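You operate a simulated robot arm through the tools that you are given. There is no shell and no other tool. Be economical: measure what you need, move in short steps, check, and stop when the job is done.

You are at the controls of a simulated robot arm. One attempt, no reset.

JOB
Blow out the oiler's motor and lay it in the rack's empty cradle.
Fine: press the oiler button once, for one AIR cycle; end with the lever on CLOSED and the hood closed.

It is judged by the outcome, as a careful person would: the job done as asked, and still so three seconds after it is handed in. It fails if anything else is knocked over, pushed out of place, dropped, spilled or broken.

ROBOT AND FRAMES
A 6-joint arm with a two-finger parallel gripper, fixed in place. Base frame: the origin is at the foot of the arm, x ahead of it, y to its left, z up. Units: m, degrees, N and s.
Its first joint turns from -66.0 to 66.0 degrees. Payload 1.57 kg.
The tool frame sits at the grasp point between the pads (the TCP): z along the fingers, y along the line on which they close. The tips reach 0.03 m beyond it. The gripper opens to 0.08 m. The fingers are 0.017 m wide and 0.012 m thick; the gripper's body (0.04 by 0.082 m) begins 0.08 m behind the TCP.
Orientation is told as [roll, pitch, yaw] about the base's x, y, z axes, in that order, counted from this pose: with the fingers straight down and closing along the base's y, the tool's x points along the base's -x, its y along +y and its z along -z.

CONTROLS
- The arm moves only by the tool move_arm. Its argument "steps" is a list that holds one entry, the list of rows, each a list of 7 numbers: the shift along the tool's x, y, z in m, then the turn, a rotation vector about the tool's x, y, z in degrees, then the finger opening in m, from 0 to 0.08. In form: [[[dx, dy, dz, ax, ay, az, jaw], ...]]. A call has 1 to 10 rows; each row shifts and turns the commanded pose from where the row before left it, along the tool's axes as they then stand. Each row takes 0.2 s and may step no farther than 0.05 m and 8.6 degrees from the row before; otherwise, or with a gripper value out of range, the whole call is refused. A pose out of reach is approached as far as the arm can. The call stops where the force on the tool passes 40 N (or 10 N more than at its start, if that is more) or the arm is blocked; 0.2 s more then pass. The fingers move at their own pace (about 0.153 m/s each) and stop on an object; they squeeze with about 25 N. The grip force told is the motor's: it shows also when the fingers shut on nothing. Time passes only in rows, and 0.2 s behind the last, so rows that do not move let the fingers close. It gives the time, the measured TCP pose, the force on the tool (base axes), the opening and the grip force at its end, in the units of the frame above (readings bear some noise).
- Cameras (640 x 400 px; columns grow to the right, rows downward): "scene" is fixed at [0.0637, -0.3378, 0.4216]; the picture's right is [0.69, -0.73, 0.00], its down [-0.42, -0.40, -0.81] and it looks along [0.59, 0.56, -0.58] (base axes); focal length 214 px, centre (320, 200). "wrist" rides on the gripper at [-0.032, 0, -0.078] in the tool frame; the picture's right is [0.00, -1.00, 0.00], its down [0.97, 0.00, -0.24] and it looks along [0.24, 0.00, 0.97] (tool axes); focal length 218 px, centre (320, 200). There is no depth. A picture from a camera that has moved, and an enlarged one, comes with that camera's place and axes in the base frame and with its lens.
- camera(camera): a new picture of that camera. No time passes.
- inspect(camera, box): a new picture of the part [left, top, right, bottom] of that camera's present view, enlarged. No time passes.
- job_done(): hands the job in; it is judged then, once.

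Go step by step. Nothing tells you positions but the pictures and the camera data: compare them with the known pose of the tool, close in by small moves and look again before you grip or let go. The budget is 120 turns and 68 pictures, counting those below and the enlarged ones. Unless the task says otherwise, let go and move clear before handing in, and close with one line.

The tools are called after ">>>" by a JSON object that holds its "name" and its "arguments". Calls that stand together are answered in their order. move_arm: Moves the arm, as the interface text tells. Its arguments: {"type":"object","properties":{"steps":{"type":"array","items":{"type":"array","items":{"type":"array","items":{"type":"number"}}}}},"required":["steps"]} The other tools are called the same way: camera (camera) takes a picture; inspect (camera, box) takes an enlarged picture of a part of a camera's view; job_done () hands the job in.

At the start:

```text
t: 0.0
ee_pos: [0.2086, -0.0944, 0.2816]
tool_rot: [0.0, 0.0, 0.1]
wrist_force: [0.3, -0.3, -0.3]
grip_width: 0.0799
grip_force: 0.1
```

scene: 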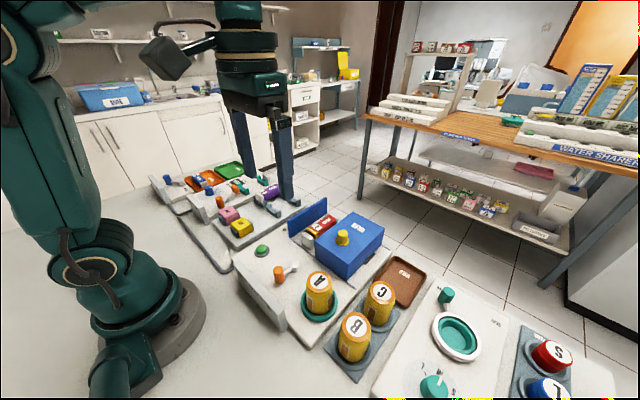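
wrist: 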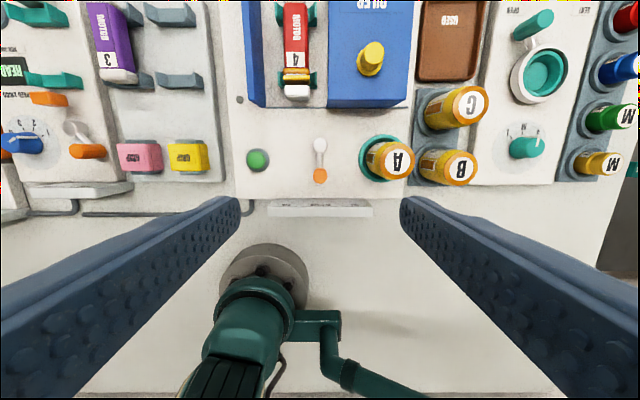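

I see an oiler station with a blue hood, a motor "4" in red, a green button, an orange-tipped lever, and canisters A, B and C. I'll enlarge the pictures to read the labels.

>>> {"name": "inspect", "arguments": {"camera": "wrist", "box": [220, 0, 440, 220]}}

>>> {"name": "inspect", "arguments": {"camera": "scene", "box": [140, 150, 300, 250]}}

>>> {"name": "inspect", "arguments": {"camera": "scene", "box": [220, 180, 440, 390]}}

>>> {"name": "inspect", "arguments": {"camera": "wrist", "box": [0, 0, 230, 220]}}

```text
1.82 times, centred on (330, 110) of wrist
camera zoom: at [0.2397, -0.0956, 0.3587], right [0.0, -1.0, 0.0], down [-0.97, 0.0, 0.24], along [-0.24, 0.0, -0.97], focal length 397 px, centre (302, 364)
```

zoom: 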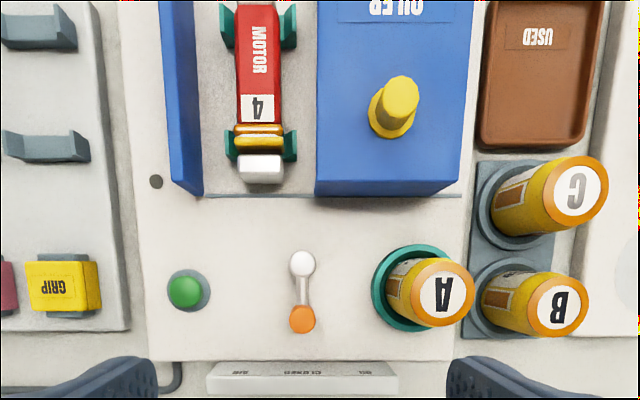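

```text
4.00 times, centred on (220, 200) of scene
camera zoom: at [0.0637, -0.3378, 0.4216], right [0.69, -0.73, 0.0], down [-0.42, -0.4, -0.81], along [0.59, 0.56, -0.58], focal length 858 px, centre (720, 200)
```

zoom: 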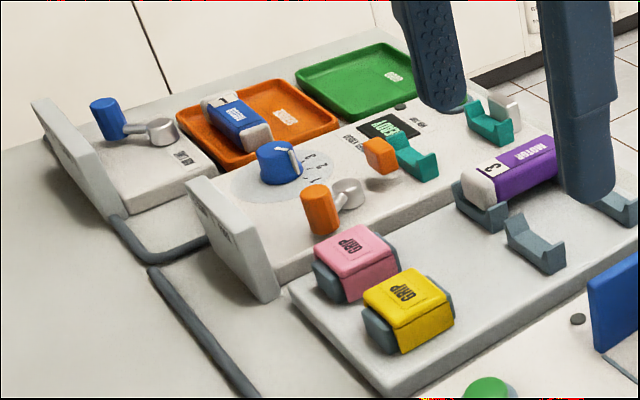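

```text
1.90 times, centred on (330, 285) of scene
camera zoom: at [0.0637, -0.3378, 0.4216], right [0.69, -0.73, 0.0], down [-0.42, -0.4, -0.81], along [0.59, 0.56, -0.58], focal length 408 px, centre (301, 38)
```

zoom: 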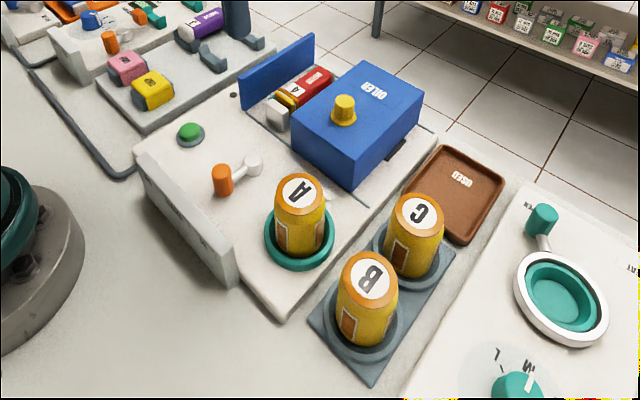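

```text
1.82 times, centred on (115, 110) of wrist
camera zoom: at [0.2397, -0.0956, 0.3587], right [0.0, -1.0, 0.0], down [-0.97, 0.0, 0.24], along [-0.24, 0.0, -0.97], focal length 397 px, centre (693, 364)
```

zoom: 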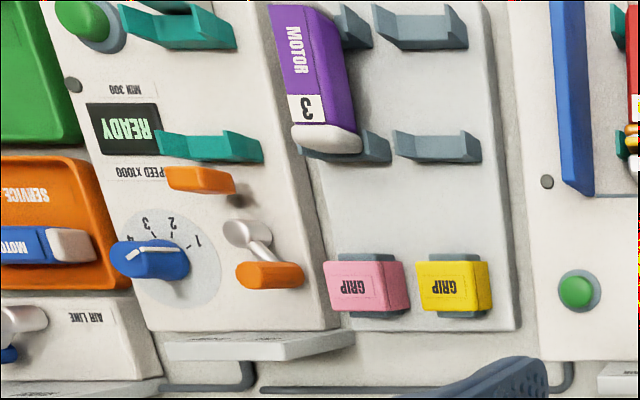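

The blue box with the yellow knob looks like a hood that slides left over motor 4. The lever has a plate reading AIR / CLOSED / OIL, and there is a separate AIR LINE valve on the far left. I'll move forward for a better look.

>>> {"name": "move_arm", "arguments": {"steps": [[[-0.04, 0.0, 0, 0, 0, 0, 0.08], [-0.04, 0.0, 0, 0, 0, 0, 0.08], [0, 0, 0, 0, 0, 0, 0.08]]]}}

>>> {"name": "camera", "arguments": {"camera": "wrist"}}

>>> {"name": "inspect", "arguments": {"camera": "scene", "box": [145, 165, 225, 225]}}

>>> {"name": "inspect", "arguments": {"camera": "scene", "box": [230, 200, 390, 340]}}

```text
t: 0.8
ee_pos: [0.2894, -0.094, 0.2778]
tool_rot: [0.0, -0.1, 0.0]
wrist_force: [0.2, -0.5, 1.4]
grip_width: 0.0801
grip_force: 0.0
out of reach, approached as far as the arm can: row 2
```

```text
61 pictures are left
camera wrist: at [0.3196, -0.0948, 0.3559], right [0.0, -1.0, 0.0], down [-0.97, 0.0, 0.24], along [-0.24, 0.0, -0.97], focal length 218 px, centre (320, 200)
```

wrist: 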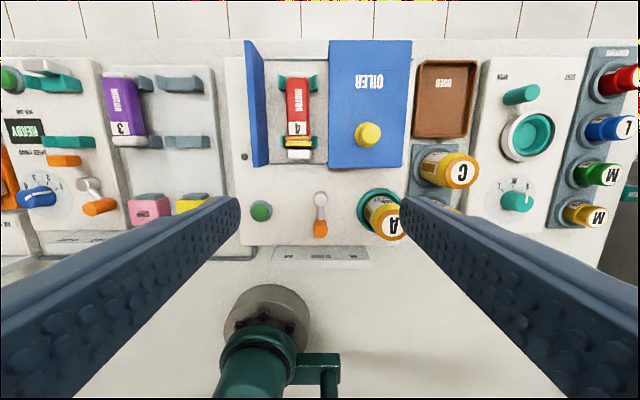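

```text
6.67 times, centred on (185, 195) of scene
camera zoom: at [0.0637, -0.3378, 0.4216], right [0.69, -0.73, 0.0], down [-0.42, -0.4, -0.81], along [0.59, 0.56, -0.58], focal length 1430 px, centre (1220, 233)
```

zoom: 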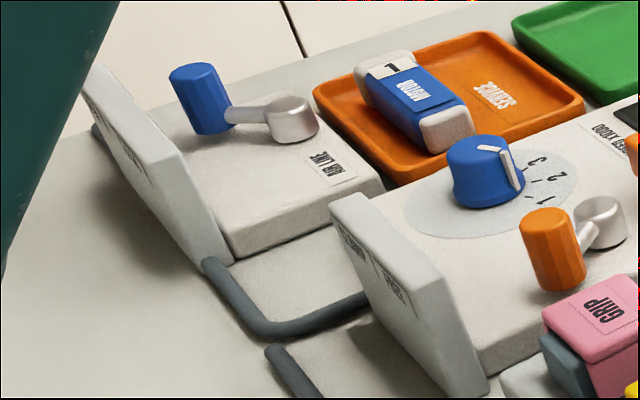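

```text
2.86 times, centred on (310, 270) of scene
camera zoom: at [0.0637, -0.3378, 0.4216], right [0.69, -0.73, 0.0], down [-0.42, -0.4, -0.81], along [0.59, 0.56, -0.58], focal length 613 px, centre (349, 0)
```

zoom: 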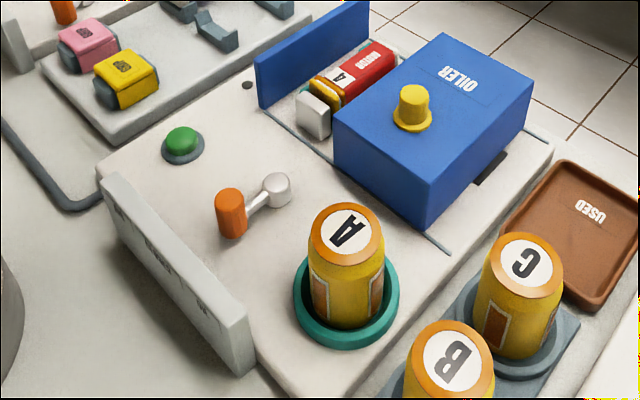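

The AIR LINE valve on the far left may matter, so I'll move over it and read its plate.

>>> {"name": "move_arm", "arguments": {"steps": [[[0.03, 0.045, 0, 0, 0, 0, 0.08], [0.03, 0.04, 0.0, 0, 0, 0, 0.08], [0.02, 0.045, 0.01, 0, 0, 0, 0.08], [0, 0.045, 0.02, 0, 0, 0, 0.08], [0, 0.045, 0.02, 0, 0, 0, 0.08], [0, 0.0, 0.0, 0, 0, 0, 0.08]]]}}

>>> {"name": "camera", "arguments": {"camera": "wrist"}}

```text
refused: row 1 steps farther than a row can; nothing moved
```

```text
58 pictures are left
camera wrist: at [0.3196, -0.0948, 0.3559], right [0.0, -1.0, 0.0], down [-0.97, 0.0, 0.24], along [-0.24, 0.0, -0.97], focal length 218 px, centre (320, 200)
```

wrist: 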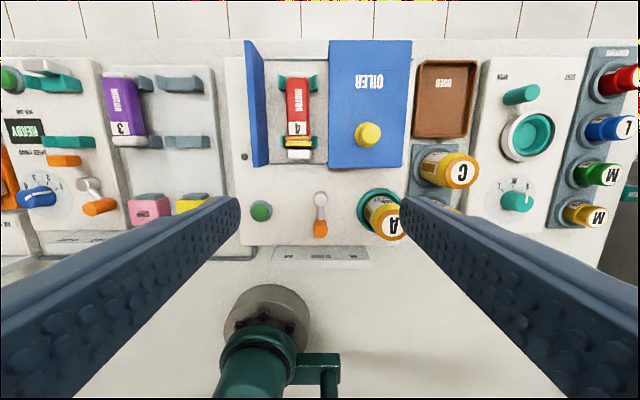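

That call was refused because the first step was too long, so I'll use smaller steps to reach the left side.

>>> {"name": "move_arm", "arguments": {"steps": [[[0.03, 0.03, 0, 0, 0, 0, 0.08], [0.03, 0.03, 0.0, 0, 0, 0, 0.08], [0.03, 0.03, 0.01, 0, 0, 0, 0.08], [0, 0.045, 0.01, 0, 0, 0, 0.08], [0, 0.045, 0.01, 0, 0, 0, 0.08], [0, 0.045, 0.01, 0, 0, 0, 0.08], [0, 0.0, 0.0, 0, 0, 0, 0.08]]]}}

>>> {"name": "camera", "arguments": {"camera": "wrist"}}

```text
t: 2.4
ee_pos: [0.1957, 0.1347, 0.2368]
tool_rot: [0.1, -0.1, -0.1]
wrist_force: [0.5, -0.1, 0.3]
grip_width: 0.0802
grip_force: 0.0
```

```text
57 pictures are left
camera wrist: at [0.2267, 0.1336, 0.3158], right [0.0, -1.0, 0.0], down [-0.97, 0.0, 0.24], along [-0.24, 0.0, -0.97], focal length 218 px, centre (320, 200)
```

wrist: 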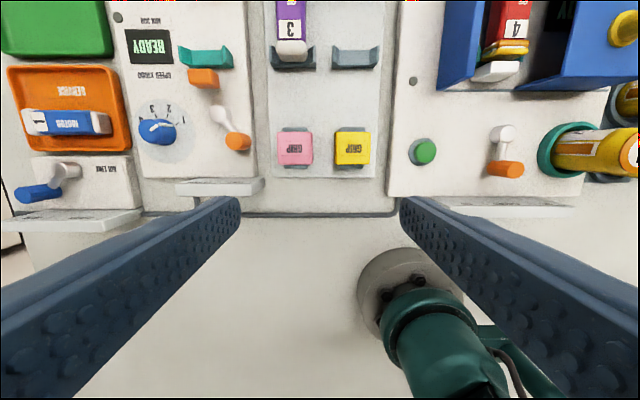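

>>> {"name": "inspect", "arguments": {"camera": "wrist", "box": [0, 140, 160, 240]}}

>>> {"name": "inspect", "arguments": {"camera": "wrist", "box": [390, 110, 600, 230]}}

```text
4.00 times, centred on (80, 190) of wrist
camera zoom: at [0.2267, 0.1336, 0.3158], right [0.0, -1.0, 0.0], down [-0.97, 0.0, 0.24], along [-0.24, 0.0, -0.97], focal length 873 px, centre (1280, 240)
```

zoom: 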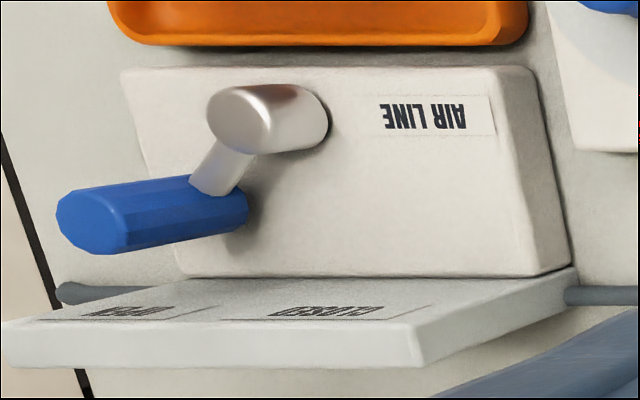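

```text
3.05 times, centred on (495, 170) of wrist
camera zoom: at [0.2267, 0.1336, 0.3158], right [0.0, -1.0, 0.0], down [-0.97, 0.0, 0.24], along [-0.24, 0.0, -0.97], focal length 665 px, centre (-213, 291)
```

zoom: 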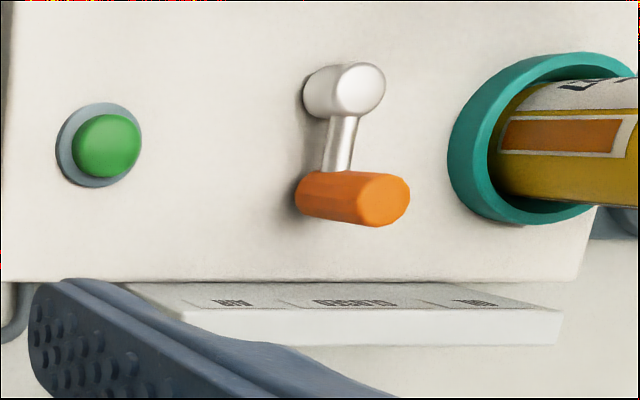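

The AIR LINE lever points to OPEN, so nothing is needed there. By triangulation the button is near (0.22, 0.00, 0.026), motor 4 near (0.34, -0.066, 0.06) and the hood knob near (0.333, -0.146, 0.11), so I'll hover over the knob.

>>> {"name": "move_arm", "arguments": {"steps": [[[-0.02, -0.04, 0.008, 0, 0, 0, 0.08], [-0.02, -0.04, 0.008, 0, 0, 0, 0.08], [-0.02, -0.04, 0.008, 0, 0, 0, 0.08], [-0.02, -0.04, 0.008, 0, 0, 0, 0.08], [-0.02, -0.04, 0.008, 0, 0, 0, 0.08], [-0.02, -0.04, 0.008, 0, 0, 0, 0.08], [-0.017, -0.04, 0.008, 0, 0, 0, 0.08], [0, 0, 0, 0, 0, 0, 0.08]]]}}

>>> {"name": "camera", "arguments": {"camera": "wrist"}}

>>> {"name": "camera", "arguments": {"camera": "scene"}}

```text
t: 4.2
ee_pos: [0.3325, -0.1496, 0.1787]
tool_rot: [0.0, 0.1, 0.1]
wrist_force: [0.6, -1.2, 0.6]
grip_width: 0.0802
grip_force: 0.1
```

```text
54 pictures are left
camera wrist: at [0.3631, -0.1501, 0.2561], right [0.0, -1.0, 0.0], down [-0.97, 0.0, 0.24], along [-0.24, 0.0, -0.97], focal length 218 px, centre (320, 200)
```

wrist: 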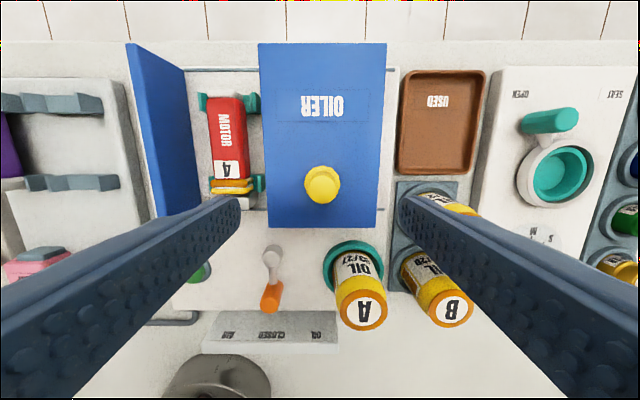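

```text
53 pictures are left
```

scene: 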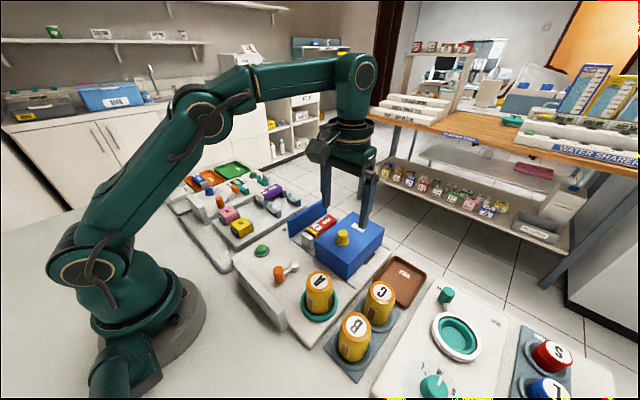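

The knob is almost below the tool, at about (0.338, -0.152). I'll descend partway and look.

>>> {"name": "move_arm", "arguments": {"steps": [[[-0.005, -0.002, 0.02, 0, 0, 0, 0.05], [0, 0, 0.02, 0, 0, 0, 0.05], [0, 0, 0, 0, 0, 0, 0.05]]]}}

>>> {"name": "camera", "arguments": {"camera": "wrist"}}

>>> {"name": "inspect", "arguments": {"camera": "scene", "box": [260, 160, 420, 300]}}

```text
t: 5.0
ee_pos: [0.3364, -0.1499, 0.1384]
tool_rot: [0.0, 0.0, -0.1]
wrist_force: [0.6, -0.1, -0.1]
grip_width: 0.0501
grip_force: 0.1
```

```text
52 pictures are left
camera wrist: at [0.3669, -0.151, 0.2164], right [0.0, -1.0, 0.0], down [-0.97, 0.0, 0.24], along [-0.24, 0.0, -0.97], focal length 218 px, centre (320, 200)
```

wrist: 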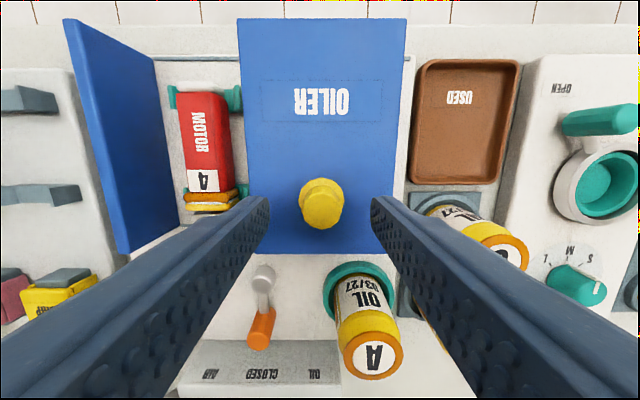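

```text
2.86 times, centred on (340, 230) of scene
camera zoom: at [0.0637, -0.3379, 0.4216], right [0.69, -0.73, 0.0], down [-0.42, -0.4, -0.81], along [0.59, 0.56, -0.58], focal length 613 px, centre (263, 114)
```

zoom: 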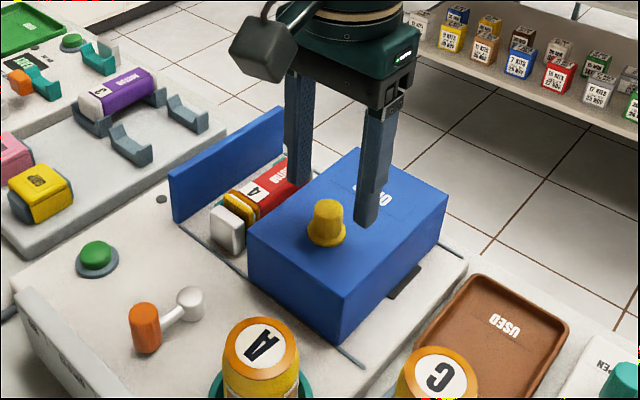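

The fingers straddle the knob. I'll lower to TCP z≈0.124 and close on it.

>>> {"name": "move_arm", "arguments": {"steps": [[[0.003, -0.001, 0.007, 0, 0, 0, 0.05], [0, 0, 0.007, 0, 0, 0, 0.05], [0, 0, 0, 0, 0, 0, 0.0], [0, 0, 0, 0, 0, 0, 0.0]]]}}

>>> {"name": "inspect", "arguments": {"camera": "scene", "box": [260, 160, 420, 300]}}

```text
t: 6.0
ee_pos: [0.334, -0.1507, 0.1268]
tool_rot: [0.0, 0.0, 0.1]
wrist_force: [-1.7, 0.1, 4.9]
grip_width: 0.021
grip_force: 34.6
```

```text
2.86 times, centred on (340, 230) of scene
camera zoom: at [0.0637, -0.3378, 0.4216], right [0.69, -0.73, 0.0], down [-0.42, -0.4, -0.81], along [0.59, 0.56, -0.58], focal length 613 px, centre (263, 114)
```

zoom: 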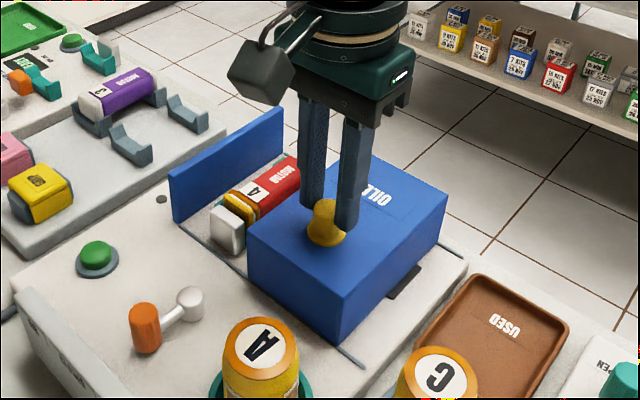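

The grip holds at 0.021 m on the knob. I'll slide the hood left in small steps.

>>> {"name": "move_arm", "arguments": {"steps": [[[0, 0.008, -0.002, 0, 0, 0, 0.0], [0, 0.01, 0, 0, 0, 0, 0.0], [0, 0.01, 0, 0, 0, 0, 0.0], [0, 0, 0, 0, 0, 0, 0.0]]]}}

>>> {"name": "inspect", "arguments": {"camera": "scene", "box": [260, 160, 420, 300]}}

```text
t: 7.0
ee_pos: [0.333, -0.1221, 0.1277]
tool_rot: [0.1, 0.3, 0.0]
wrist_force: [-3.4, 1.6, -28.1]
grip_width: 0.0214
grip_force: 34.4
```

```text
2.86 times, centred on (340, 230) of scene
camera zoom: at [0.0638, -0.3379, 0.4216], right [0.69, -0.73, 0.0], down [-0.42, -0.4, -0.81], along [0.59, 0.56, -0.58], focal length 613 px, centre (263, 114)
```

zoom: 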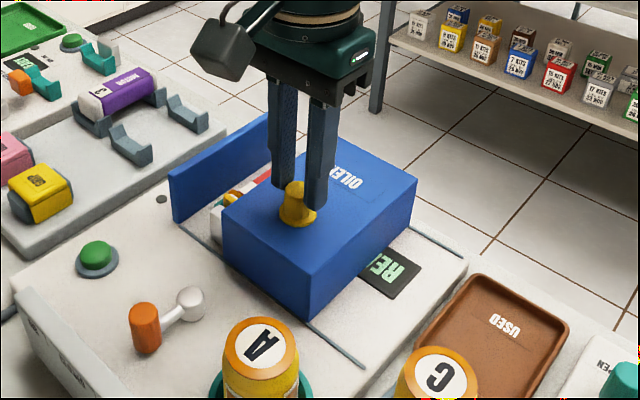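

The hood slides and uncovers a display. There is some vertical load, so I'll ease down 1.5 mm and continue.

>>> {"name": "move_arm", "arguments": {"steps": [[[0, 0.005, 0.0015, 0, 0, 0, 0.0], [0, 0.01, 0, 0, 0, 0, 0.0], [0, 0.01, 0, 0, 0, 0, 0.0], [0, 0.01, 0, 0, 0, 0, 0.0], [0, 0.008, 0, 0, 0, 0, 0.0], [0, 0, 0, 0, 0, 0, 0.0]]]}}

>>> {"name": "inspect", "arguments": {"camera": "scene", "box": [230, 170, 390, 310]}}

```text
t: 8.4
ee_pos: [0.3335, -0.0806, 0.1268]
tool_rot: [0.1, 0.4, 0.0]
wrist_force: [-20.5, -0.2, 0.3]
grip_width: 0.0211
grip_force: 34.2
```

```text
2.86 times, centred on (310, 240) of scene
camera zoom: at [0.0637, -0.3378, 0.4216], right [0.69, -0.73, 0.0], down [-0.42, -0.4, -0.81], along [0.59, 0.56, -0.58], focal length 613 px, centre (349, 86)
```

zoom: 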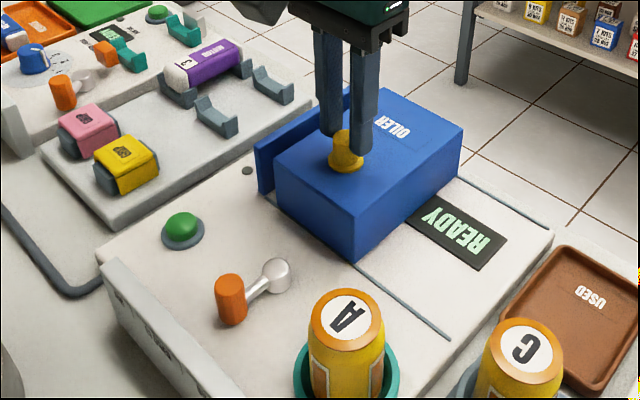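

It's nearly closed, with a small gap left to the wall. I'll continue in tiny steps.

>>> {"name": "move_arm", "arguments": {"steps": [[[0.001, 0.005, 0, 0, 0, 0, 0.0], [0, 0.005, 0, 0, 0, 0, 0.0], [0, 0.005, 0, 0, 0, 0, 0.0], [0, 0, 0, 0, 0, 0, 0.0]]]}}

>>> {"name": "inspect", "arguments": {"camera": "scene", "box": [250, 190, 350, 270]}}

```text
t: 9.4
ee_pos: [0.3343, -0.0659, 0.1277]
tool_rot: [0.0, 0.2, 0.0]
wrist_force: [-17.8, 1.2, 11.6]
grip_width: 0.0212
grip_force: 33.7
```

```text
5.00 times, centred on (300, 230) of scene
camera zoom: at [0.0637, -0.3378, 0.4216], right [0.69, -0.73, 0.0], down [-0.42, -0.4, -0.81], along [0.59, 0.56, -0.58], focal length 1072 px, centre (420, 50)
```

zoom: 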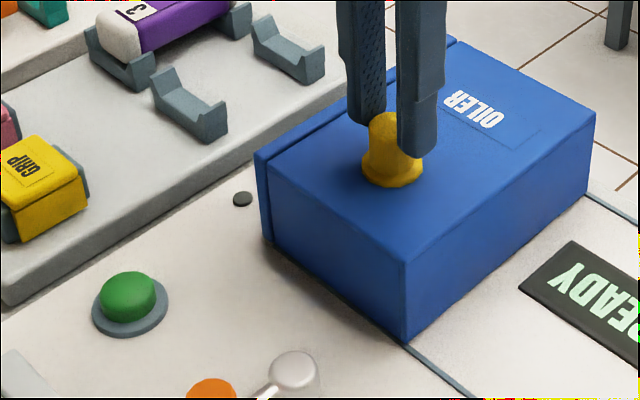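

>>> {"name": "move_arm", "arguments": {"steps": [[[0.001, 0.003, -0.0005, 0, 0, 0, 0.0], [0, 0.003, 0, 0, 0, 0, 0.0], [0, 0.002, 0, 0, 0, 0, 0.0], [0, 0, 0, 0, 0, 0, 0.0]]]}}

>>> {"name": "inspect", "arguments": {"camera": "scene", "box": [250, 190, 350, 270]}}

```text
t: 10.1
ee_pos: [0.3337, -0.0647, 0.1279]
tool_rot: [-1.0, -0.1, -0.1]
wrist_force: [1.1, -4.9, -1.4]
grip_width: 0.0212
grip_force: 34.6
stopped in row 3: the force on the tool passed its limit (the readings are from after the stop); the commanded pose is now the measured one
```

```text
5.00 times, centred on (300, 230) of scene
camera zoom: at [0.0638, -0.3378, 0.4216], right [0.69, -0.73, 0.0], down [-0.42, -0.4, -0.81], along [0.59, 0.56, -0.58], focal length 1072 px, centre (420, 50)
```

zoom: 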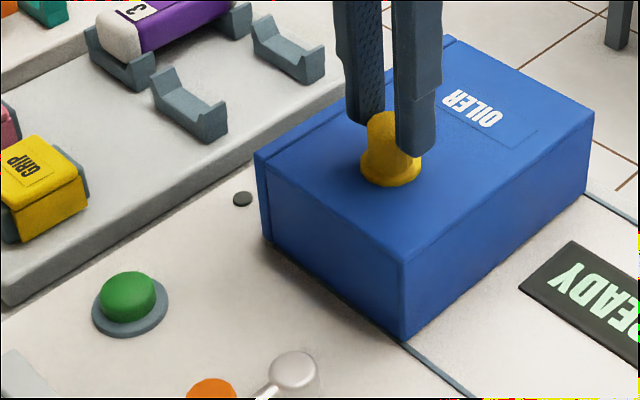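

The hood is closed against its stop after about 86 mm of travel, and the display reads READY. I'll release, rise and go above the lever handle near (0.199, -0.096).

>>> {"name": "move_arm", "arguments": {"steps": [[[0, 0, 0, 0, 0, 0, 0.05], [0, 0, 0, 1, 0, 0, 0.05], [0, 0, -0.03, 0, 0, 0, 0.05], [0.03, -0.008, -0.01, 0, 0, 0, 0.05], [0.035, -0.008, 0, 0, 0, 0, 0.05], [0.035, -0.008, 0, 0, 0, 0, 0.05], [0.034, -0.008, 0.02, 0, 0, 0, 0.05], [0, 0, 0, 0, 0, 0, 0.05]]]}}

>>> {"name": "camera", "arguments": {"camera": "wrist"}}

>>> {"name": "inspect", "arguments": {"camera": "scene", "box": [220, 190, 380, 330]}}

```text
t: 11.9
ee_pos: [0.202, -0.0959, 0.1477]
tool_rot: [-1.8, -0.1, -0.2]
wrist_force: [-1.4, 0.4, 0.8]
grip_width: 0.0498
grip_force: 0.0
```

```text
45 pictures are left
camera wrist: at [0.2327, -0.0934, 0.2262], right [0.0, -1.0, 0.03], down [-0.97, 0.01, 0.24], along [-0.24, -0.03, -0.97], focal length 218 px, centre (320, 200)
```

wrist: 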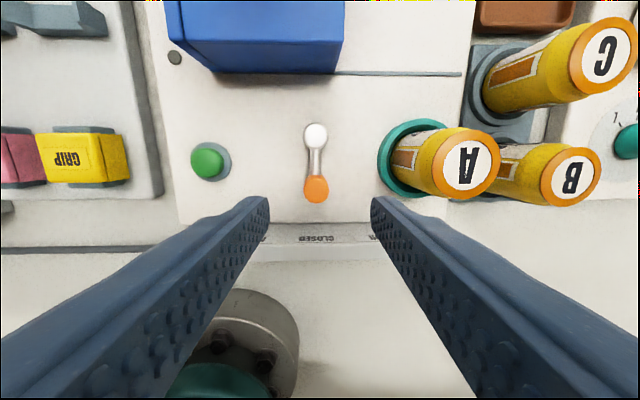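

```text
2.86 times, centred on (300, 260) of scene
camera zoom: at [0.0637, -0.3378, 0.4216], right [0.69, -0.73, 0.0], down [-0.42, -0.4, -0.81], along [0.59, 0.56, -0.58], focal length 613 px, centre (377, 29)
```

zoom: 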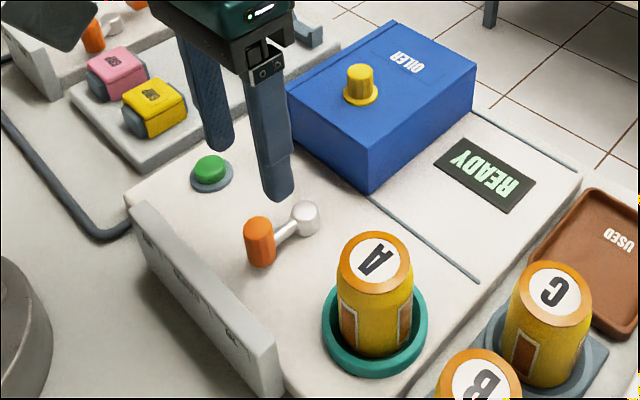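

The handle top is at about (0.1995, -0.0955, 0.063), right under the tool. I'll level the roll, descend around it and close.

>>> {"name": "move_arm", "arguments": {"steps": [[[0.002, 0, 0.0, -1.8, 0, 0, 0.05], [0, 0, 0.025, 0, 0, 0, 0.05], [0, 0, 0.025, 0, 0, 0, 0.05], [0, 0, 0.022, 0, 0, 0, 0.05], [0, 0, 0, 0, 0, 0, 0.05]]]}}

>>> {"name": "inspect", "arguments": {"camera": "wrist", "box": [200, 50, 440, 250]}}

>>> {"name": "inspect", "arguments": {"camera": "scene", "box": [220, 190, 380, 330]}}

```text
t: 13.1
ee_pos: [0.1969, -0.097, 0.078]
tool_rot: [-0.1, -0.1, -0.2]
wrist_force: [-0.3, 0.0, 0.3]
grip_width: 0.05
grip_force: 0.0
```

```text
2.00 times, centred on (320, 150) of wrist
camera zoom: at [0.2273, -0.0974, 0.1557], right [0.0, -1.0, 0.0], down [-0.97, 0.0, 0.24], along [-0.24, 0.0, -0.97], focal length 436 px, centre (320, 300)
```

zoom: 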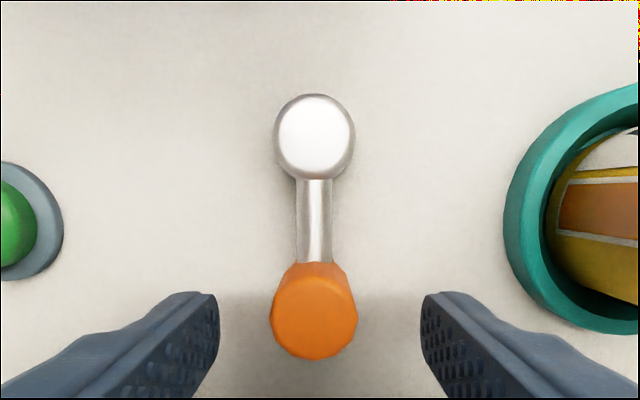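

```text
2.86 times, centred on (300, 260) of scene
camera zoom: at [0.0637, -0.3379, 0.4216], right [0.69, -0.73, 0.0], down [-0.42, -0.4, -0.81], along [0.59, 0.56, -0.58], focal length 613 px, centre (377, 29)
```

zoom: 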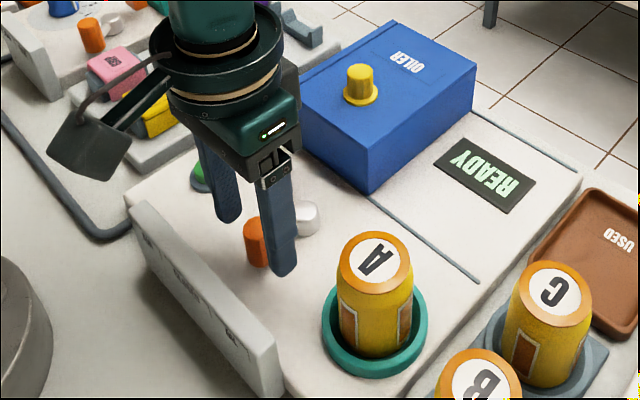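

The handle is centred between the fingers. I'll go slightly lower, close, and swing the first 16° toward AIR (+y).

>>> {"name": "move_arm", "arguments": {"steps": [[[0, 0.001, 0.005, 0, 0, 0, 0.05], [0, 0, 0, 0, 0, 0, 0.0], [0, 0, 0, 0, 0, 0, 0.0], [-0.0004, 0.0058, 0, 0, 0, 8, 0.0], [-0.0004, 0.0058, 0, 0, 0, 8, 0.0], [0, 0, 0, 0, 0, 0, 0.0]]]}}

>>> {"name": "inspect", "arguments": {"camera": "wrist", "box": [200, 50, 440, 250]}}

```text
t: 14.5
ee_pos: [0.1978, -0.0827, 0.0722]
tool_rot: [0.0, -0.1, -16.2]
wrist_force: [0.5, -0.2, 1.7]
grip_width: 0.0201
grip_force: 34.2
```

```text
2.00 times, centred on (320, 150) of wrist
camera zoom: at [0.2278, -0.0929, 0.1495], right [-0.28, -0.96, 0.0], down [-0.93, 0.27, 0.24], along [-0.23, 0.07, -0.97], focal length 436 px, centre (320, 300)
```

zoom: 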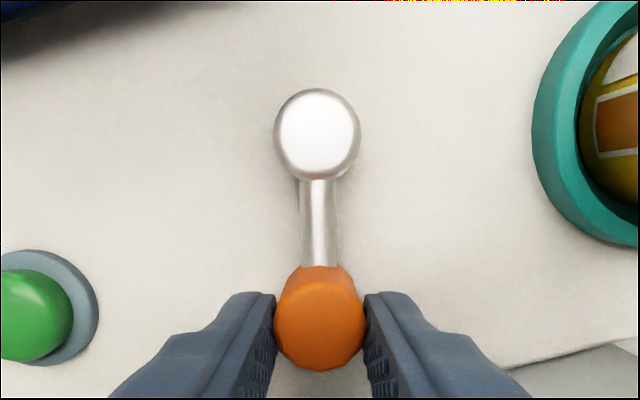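

The lever is following cleanly. I'll continue two more steps and check the force for a detent.

>>> {"name": "move_arm", "arguments": {"steps": [[[-0.0004, 0.0058, 0, 0, 0, 8, 0.0], [-0.0004, 0.0058, 0, 0, 0, 8, 0.0], [0, 0, 0, 0, 0, 0, 0.0]]]}}

>>> {"name": "inspect", "arguments": {"camera": "scene", "box": [220, 210, 320, 330]}}

>>> {"name": "camera", "arguments": {"camera": "wrist"}}

```text
t: 15.3
ee_pos: [0.2039, -0.0716, 0.0719]
tool_rot: [0.0, 0.0, -32.2]
wrist_force: [5.7, -4.9, -26.5]
grip_width: 0.0204
grip_force: 34.1
```

```text
3.33 times, centred on (270, 270) of scene
camera zoom: at [0.0638, -0.3379, 0.4216], right [0.69, -0.73, 0.0], down [-0.42, -0.4, -0.81], along [0.59, 0.56, -0.58], focal length 715 px, centre (487, -33)
```

zoom: 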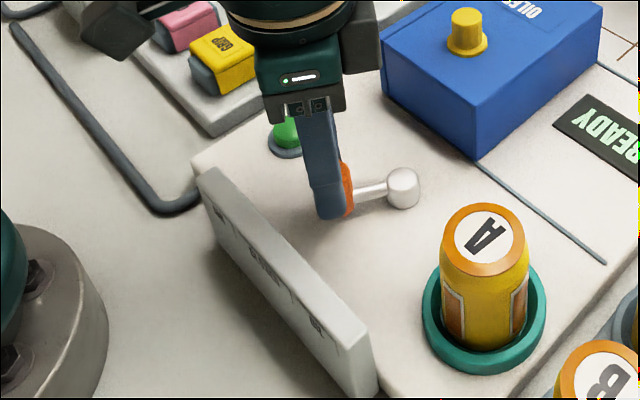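

```text
39 pictures are left
camera wrist: at [0.2289, -0.0895, 0.1498], right [-0.53, -0.85, 0.0], down [-0.82, 0.52, 0.24], along [-0.2, 0.13, -0.97], focal length 218 px, centre (320, 200)
```

wrist: 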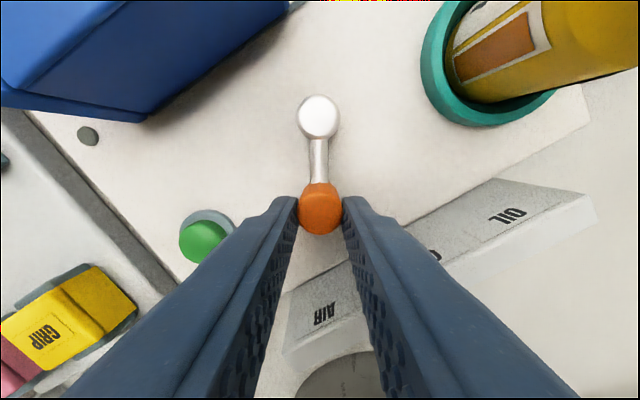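

The lever already points near AIR. I'll nudge 4° at a time to feel for the stop.

>>> {"name": "move_arm", "arguments": {"steps": [[[-0.0001, 0.0029, 0.0008, 0, 0, 4, 0.0], [0, 0, 0, 0, 0, 0, 0.0]]]}}

>>> {"name": "move_arm", "arguments": {"steps": [[[-0.0001, 0.0029, 0, 0, 0, 4, 0.0], [0, 0, 0, 0, 0, 0, 0.0]]]}}

>>> {"name": "camera", "arguments": {"camera": "wrist"}}

```text
t: 15.9
ee_pos: [0.2047, -0.0693, 0.0713]
tool_rot: [0.0, 0.0, -36.1]
wrist_force: [-9.5, 5.3, 25.4]
grip_width: 0.0204
grip_force: 34.1
```

```text
t: 16.5
ee_pos: [0.2074, -0.067, 0.0708]
tool_rot: [0.0, -0.1, -40.2]
wrist_force: [-10.5, 4.4, 16.8]
grip_width: 0.0203
grip_force: 33.9
```

```text
38 pictures are left
camera wrist: at [0.2307, -0.0877, 0.1493], right [-0.64, -0.76, 0.0], down [-0.74, 0.63, 0.24], along [-0.18, 0.15, -0.97], focal length 218 px, centre (320, 200)
```

wrist: 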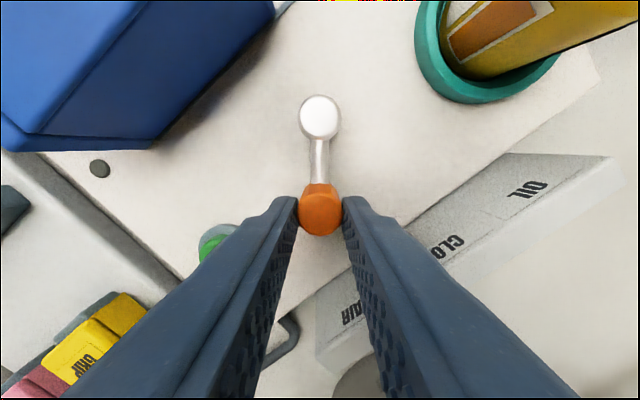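

There's no stop by 40°, and the AIR label lines up at about 33°. I'll check the oiler's display.

>>> {"name": "inspect", "arguments": {"camera": "scene", "box": [230, 200, 390, 330]}}

```text
3.08 times, centred on (310, 265) of scene
camera zoom: at [0.0637, -0.3378, 0.4216], right [0.69, -0.73, 0.0], down [-0.42, -0.4, -0.81], along [0.59, 0.56, -0.58], focal length 660 px, centre (351, 0)
```

zoom: 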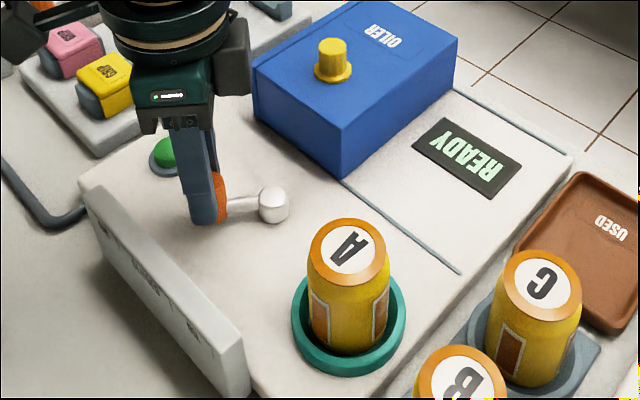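

The display still reads READY. I'll feel one more 5° for an end stop.

>>> {"name": "move_arm", "arguments": {"steps": [[[-0.0001, 0.0036, 0, 0, 0, 5, 0.0], [0, 0, 0, 0, 0, 0, 0.0]]]}}

>>> {"name": "move_arm", "arguments": {"steps": [[[-0.0001, 0.0022, 0, 0, 0, 3, 0.0], [0, 0, 0, 0, 0, 0, 0.0]]]}}

```text
t: 17.1
ee_pos: [0.2106, -0.0643, 0.0707]
tool_rot: [0.1, -0.1, -45.1]
wrist_force: [-6.5, 7.0, 2.9]
grip_width: 0.0202
grip_force: 33.8
```

```text
t: 17.7
ee_pos: [0.2115, -0.0626, 0.0712]
tool_rot: [0.0, 0.0, -48.2]
wrist_force: [-6.3, 14.7, 7.6]
grip_width: 0.0202
grip_force: 33.9
```

There's no hard stop yet. I'll release the handle to see where the lever rests, perhaps in a detent.

>>> {"name": "move_arm", "arguments": {"steps": [[[0, 0, 0, 0, 0, 0, 0.04], [0, 0, 0, 0, 0, 0, 0.04], [0, 0, 0, 0, 0, 0, 0.04]]]}}

>>> {"name": "camera", "arguments": {"camera": "wrist"}}

```text
t: 18.5
ee_pos: [0.2121, -0.0624, 0.072]
tool_rot: [0.0, -0.2, -48.1]
wrist_force: [0.1, 0.8, -0.4]
grip_width: 0.0403
grip_force: 0.1
```

```text
36 pictures are left
camera wrist: at [0.2318, -0.0868, 0.1493], right [-0.74, -0.67, 0.0], down [-0.65, 0.72, 0.24], along [-0.16, 0.18, -0.97], focal length 218 px, centre (320, 200)
```

wrist: 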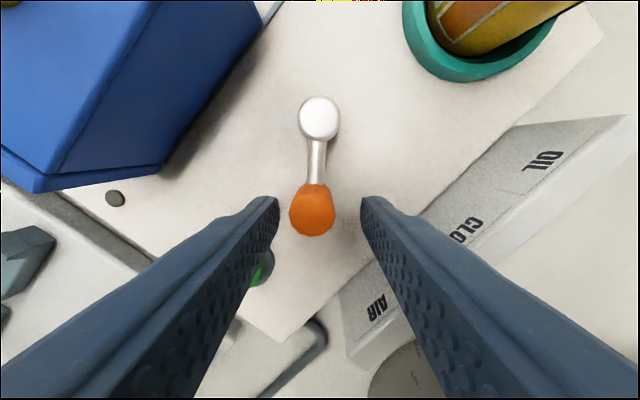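

On release the lever settled about 5° further, so AIR may be a detent past this point. I'll regrip and continue gently.

>>> {"name": "move_arm", "arguments": {"steps": [[[-0.0002, 0.0036, 0, 0, 0, 5, 0.04], [0, 0, 0, 0, 0, 0, 0.0], [0, 0, 0, 0, 0, 0, 0.0], [-0.0001, 0.0029, 0, 0, 0, 4, 0.0], [0, 0, 0, 0, 0, 0, 0.0]]]}}

>>> {"name": "move_arm", "arguments": {"steps": [[[-0.0001, 0.0022, 0, 0, 0, 3, 0.0], [0, 0, 0, 0, 0, 0, 0.0]]]}}

>>> {"name": "camera", "arguments": {"camera": "wrist"}}

```text
t: 19.7
ee_pos: [0.215, -0.06, 0.071]
tool_rot: [-0.4, 0.0, -57.1]
wrist_force: [-14.3, -25.0, 5.7]
grip_width: 0.0205
grip_force: 33.6
```

```text
t: 20.2
ee_pos: [0.2161, -0.0591, 0.0703]
tool_rot: [-0.7, 0.2, -59.7]
wrist_force: [-6.4, -8.1, 3.7]
grip_width: 0.0205
grip_force: 33.9
stopped in row 2: the force on the tool passed its limit (the readings are from after the stop); the commanded pose is now the measured one
```

```text
35 pictures are left
camera wrist: at [0.2311, -0.0873, 0.1486], right [-0.86, -0.5, 0.01], down [-0.49, 0.84, 0.24], along [-0.13, 0.2, -0.97], focal length 218 px, centre (320, 200)
```

wrist: 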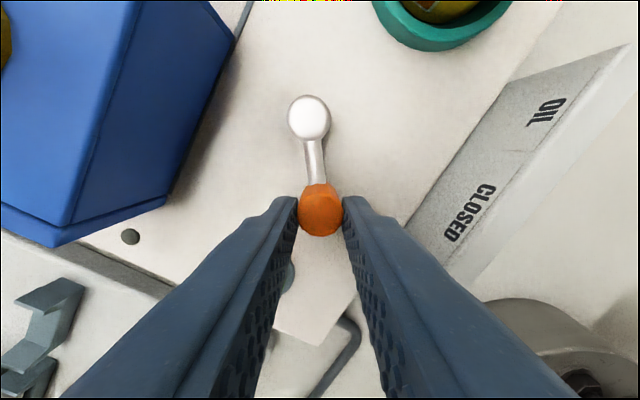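

The lever hit its end stop at about 53°, where it also settled on its own, so it is in AIR. I'll release, rise, straighten the yaw and move over the green button at about (0.220, 0.000).

>>> {"name": "move_arm", "arguments": {"steps": [[[0, 0, 0, 0, 0, 0, 0.04], [0, 0, 0, 0, 0, 0, 0.04], [0, 0, -0.03, 0, 0, 0, 0.04], [0, 0, -0.03, 0, 0, 0, 0.04], [0, 0, 0, 0, 0, -8, 0.04], [0, 0, 0, 0, 0, -8, 0.04], [0, 0, 0, 0, 0, -8, 0.04], [0, 0, 0, 0, 0, -8, 0.0], [0, 0, 0, 0, 0, -8, 0.0], [0, 0, 0, 0, 0, -8, 0.0]]]}}

>>> {"name": "inspect", "arguments": {"camera": "scene", "box": [230, 200, 390, 330]}}

```text
t: 22.4
ee_pos: [0.2168, -0.0586, 0.1327]
tool_rot: [-0.3, 0.4, -11.7]
wrist_force: [0.0, 0.2, 0.3]
grip_width: 0.0
grip_force: 21.4
```

```text
3.08 times, centred on (310, 265) of scene
camera zoom: at [0.0637, -0.3378, 0.4216], right [0.69, -0.73, 0.0], down [-0.42, -0.4, -0.81], along [0.59, 0.56, -0.58], focal length 660 px, centre (351, 0)
```

zoom: 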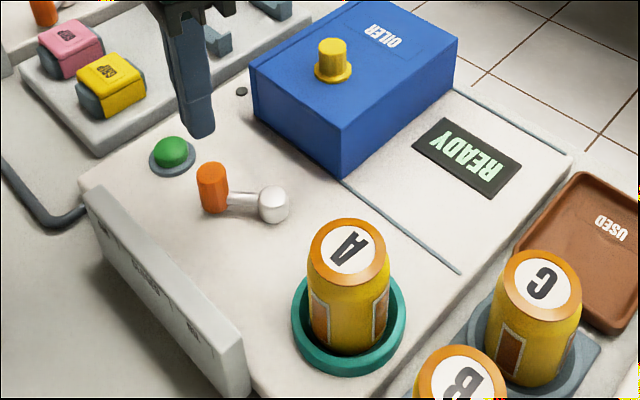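

The lever stays in AIR and the hood is closed. I'll straighten out and move above the button.

>>> {"name": "move_arm", "arguments": {"steps": [[[0, 0, 0, 0, 0, -8, 0.0], [0, 0, 0, 0.3, 0.4, -3.7, 0.0], [-0.003, 0.03, 0, 0, 0, 0, 0.0], [0, 0.0287, 0, 0, 0, 0, 0.0], [0, 0, 0.03, 0, 0, 0, 0.0], [0, 0, 0.02, 0, 0, 0, 0.0], [0, 0, 0.0, 0, 0, 0, 0.0]]]}}

>>> {"name": "inspect", "arguments": {"camera": "wrist", "box": [200, 100, 440, 250]}}

>>> {"name": "inspect", "arguments": {"camera": "scene", "box": [220, 190, 340, 290]}}

```text
t: 24.0
ee_pos: [0.2195, 0.0009, 0.0798]
tool_rot: [-0.5, 1.1, -0.1]
wrist_force: [0.2, -0.3, -0.5]
grip_width: 0.0
grip_force: 21.3
```

```text
2.67 times, centred on (320, 175) of wrist
camera zoom: at [0.2518, -0.0001, 0.1576], right [0.0, -1.0, 0.01], down [-0.97, 0.0, 0.26], along [-0.26, -0.01, -0.97], focal length 582 px, centre (320, 267)
```

zoom: 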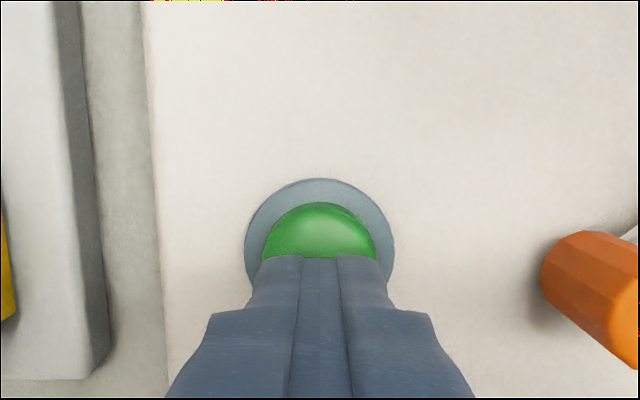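

```text
4.00 times, centred on (280, 240) of scene
camera zoom: at [0.0637, -0.3378, 0.4216], right [0.69, -0.73, 0.0], down [-0.42, -0.4, -0.81], along [0.59, 0.56, -0.58], focal length 858 px, centre (480, 40)
```

zoom: 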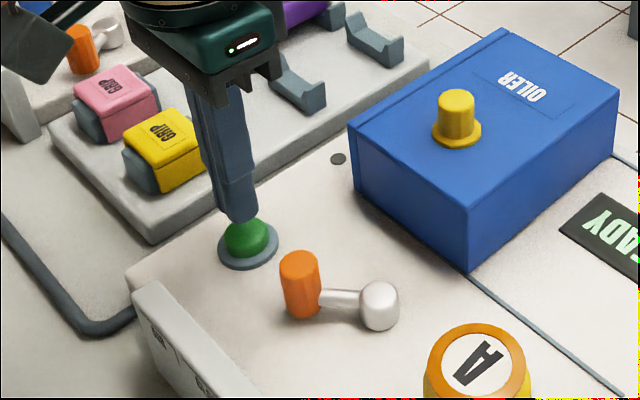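

The tip sits directly over the button, about 2 cm above it. I'll descend in 4 mm rows and watch the force and display.

>>> {"name": "move_arm", "arguments": {"steps": [[[0, 0, 0.004, 0.5, 1.1, 0, 0.0], [0, 0, 0.004, 0, 0, 0, 0.0], [0, 0, 0.004, 0, 0, 0, 0.0], [0, 0, 0.004, 0, 0, 0, 0.0], [0, 0, 0.002, 0, 0, 0, 0.0]]]}}

>>> {"name": "inspect", "arguments": {"camera": "scene", "box": [220, 190, 400, 300]}}

```text
t: 25.2
ee_pos: [0.2175, 0.0006, 0.0629]
tool_rot: [-1.1, 2.1, -0.1]
wrist_force: [0.2, -0.7, 2.2]
grip_width: 0.0
grip_force: 21.2
```

```text
3.56 times, centred on (310, 245) of scene
camera zoom: at [0.0637, -0.3379, 0.4216], right [0.69, -0.73, 0.0], down [-0.42, -0.4, -0.81], along [0.59, 0.56, -0.58], focal length 763 px, centre (356, 40)
```

zoom: 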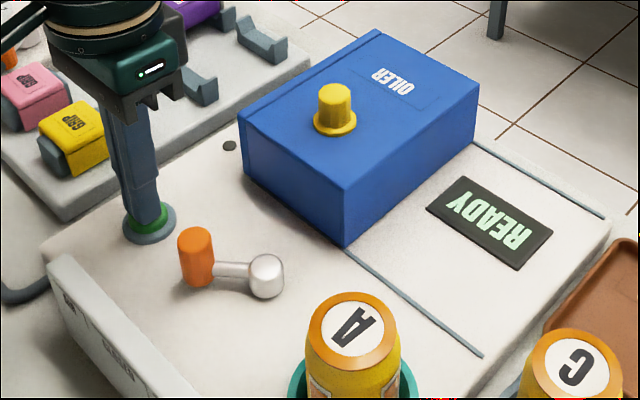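

The tip is just about touching. I'll press further.

>>> {"name": "move_arm", "arguments": {"steps": [[[0, 0, 0.002, 0, 0, 0, 0.0], [0, 0, 0.002, 0, 0, 0, 0.0], [0, 0, 0.002, 0, 0, 0, 0.0]]]}}

>>> {"name": "inspect", "arguments": {"camera": "scene", "box": [220, 190, 400, 300]}}

```text
t: 26.0
ee_pos: [0.2184, -0.0011, 0.0562]
tool_rot: [-0.9, 1.9, -0.3]
wrist_force: [-3.0, 8.7, 18.7]
grip_width: 0.0
grip_force: 21.1
```

```text
3.56 times, centred on (310, 245) of scene
camera zoom: at [0.0637, -0.3378, 0.4216], right [0.69, -0.73, 0.0], down [-0.42, -0.4, -0.81], along [0.59, 0.56, -0.58], focal length 763 px, centre (356, 40)
```

zoom: 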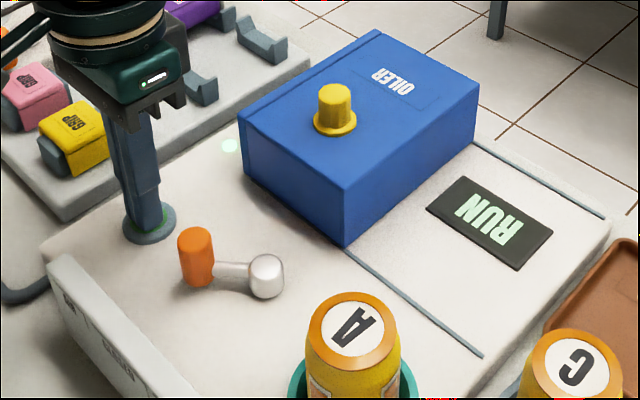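

The display shows RUN and the lamp is lit, so the cycle has started. I'll lift straight off the button and wait.

>>> {"name": "move_arm", "arguments": {"steps": [[[0, 0, -0.01, 0, 0, 0, 0.0], [0, 0, -0.03, 0, 0, 0, 0.0], [0, 0, -0.03, 0, 0, 0, 0.0], [0, 0, 0, 1, -2, 0, 0.0], [0, 0, 0, 0, 0, 0, 0.0], [0, 0, 0, 0, 0, 0, 0.0], [0, 0, 0, 0, 0, 0, 0.0], [0, 0, 0, 0, 0, 0, 0.0], [0, 0, 0, 0, 0, 0, 0.0], [0, 0, 0, 0, 0, 0, 0.0]]]}}

>>> {"name": "inspect", "arguments": {"camera": "scene", "box": [220, 190, 400, 300]}}

```text
t: 28.2
ee_pos: [0.2197, 0.0005, 0.1248]
tool_rot: [-2.0, 0.0, -0.1]
wrist_force: [0.5, -0.8, 0.4]
grip_width: 0.0
grip_force: 20.9
```

```text
3.56 times, centred on (310, 245) of scene
camera zoom: at [0.0637, -0.3378, 0.4216], right [0.69, -0.73, 0.0], down [-0.42, -0.4, -0.81], along [0.59, 0.56, -0.58], focal length 763 px, centre (356, 40)
```

zoom: 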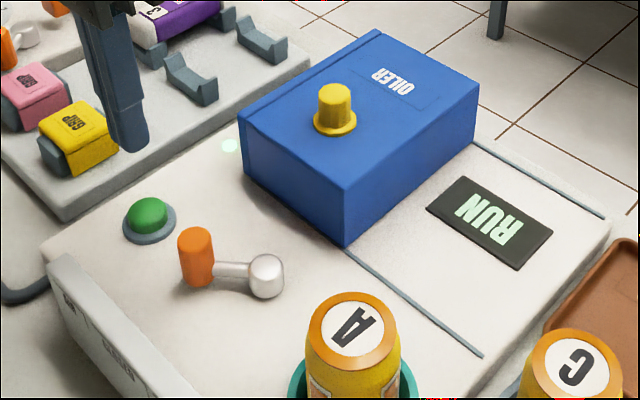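

It is still in RUN, so I'll wait and correct the small roll.

>>> {"name": "move_arm", "arguments": {"steps": [[[0, 0, 0, -2, 0, 0, 0.0], [0, 0, 0, 0, 0, 0, 0.0], [0, 0, 0, 0, 0, 0, 0.0], [0, 0, 0, 0, 0, 0, 0.0], [0, 0, 0, 0, 0, 0, 0.0], [0, 0, 0, 0, 0, 0, 0.0], [0, 0, 0, 0, 0, 0, 0.0], [0, 0, 0, 0, 0, 0, 0.0], [0, 0, 0, 0, 0, 0, 0.0], [0, 0, 0, 0, 0, 0, 0.0]]]}}

>>> {"name": "inspect", "arguments": {"camera": "scene", "box": [220, 190, 400, 300]}}

```text
t: 30.4
ee_pos: [0.2197, 0.0001, 0.1262]
tool_rot: [-0.1, 0.1, 0.0]
wrist_force: [0.0, -0.6, -0.1]
grip_width: 0.0
grip_force: 21.5
```

```text
3.56 times, centred on (310, 245) of scene
camera zoom: at [0.0637, -0.3378, 0.4216], right [0.69, -0.73, 0.0], down [-0.42, -0.4, -0.81], along [0.59, 0.56, -0.58], focal length 763 px, centre (356, 40)
```

zoom: 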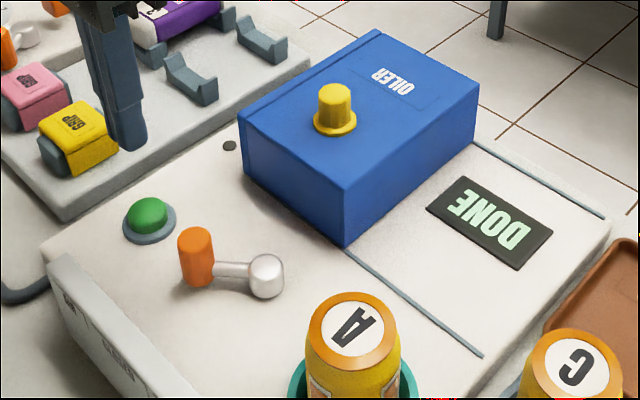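

DONE is displayed and the lamp is off. Next I'll return the lever to CLOSED, starting by moving above the handle with yaw -53°.

>>> {"name": "move_arm", "arguments": {"steps": [[[0.0045, -0.031, 0, 0, 0, 0, 0.045], [0, -0.031, 0, 0, 0, 0, 0.045], [0, 0, 0, 0, 0, 8, 0.045], [0, 0, 0, 0, 0, 8, 0.045], [0, 0, 0, 0, 0, 8, 0.045], [0, 0, 0, 0, 0, 8, 0.045], [0, 0, 0, 0, 0, 8, 0.045], [0, 0, 0, 0, 0, 8, 0.045], [0, 0, 0.02, 0, 0, 5, 0.045], [0, 0, 0, 0, 0, 0, 0.045]]]}}

>>> {"name": "inspect", "arguments": {"camera": "wrist", "box": [200, 50, 440, 250]}}

```text
t: 32.6
ee_pos: [0.2168, -0.0637, 0.1062]
tool_rot: [0.0, 0.1, -53.2]
wrist_force: [-0.6, -0.6, -0.6]
grip_width: 0.0452
grip_force: 0.1
```

```text
2.00 times, centred on (320, 150) of wrist
camera zoom: at [0.2337, -0.0902, 0.1835], right [-0.8, -0.6, 0.0], down [-0.58, 0.78, 0.24], along [-0.15, 0.19, -0.97], focal length 436 px, centre (320, 300)
```

zoom: 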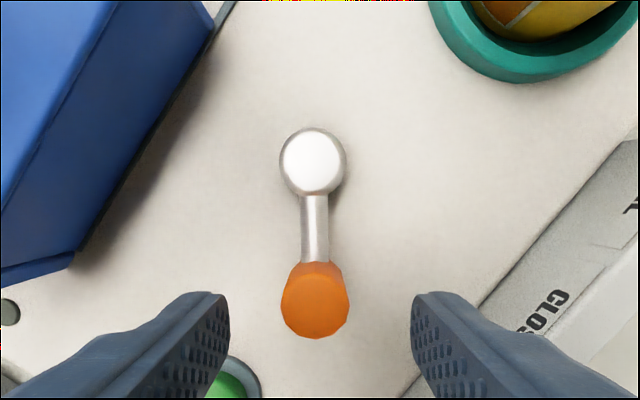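

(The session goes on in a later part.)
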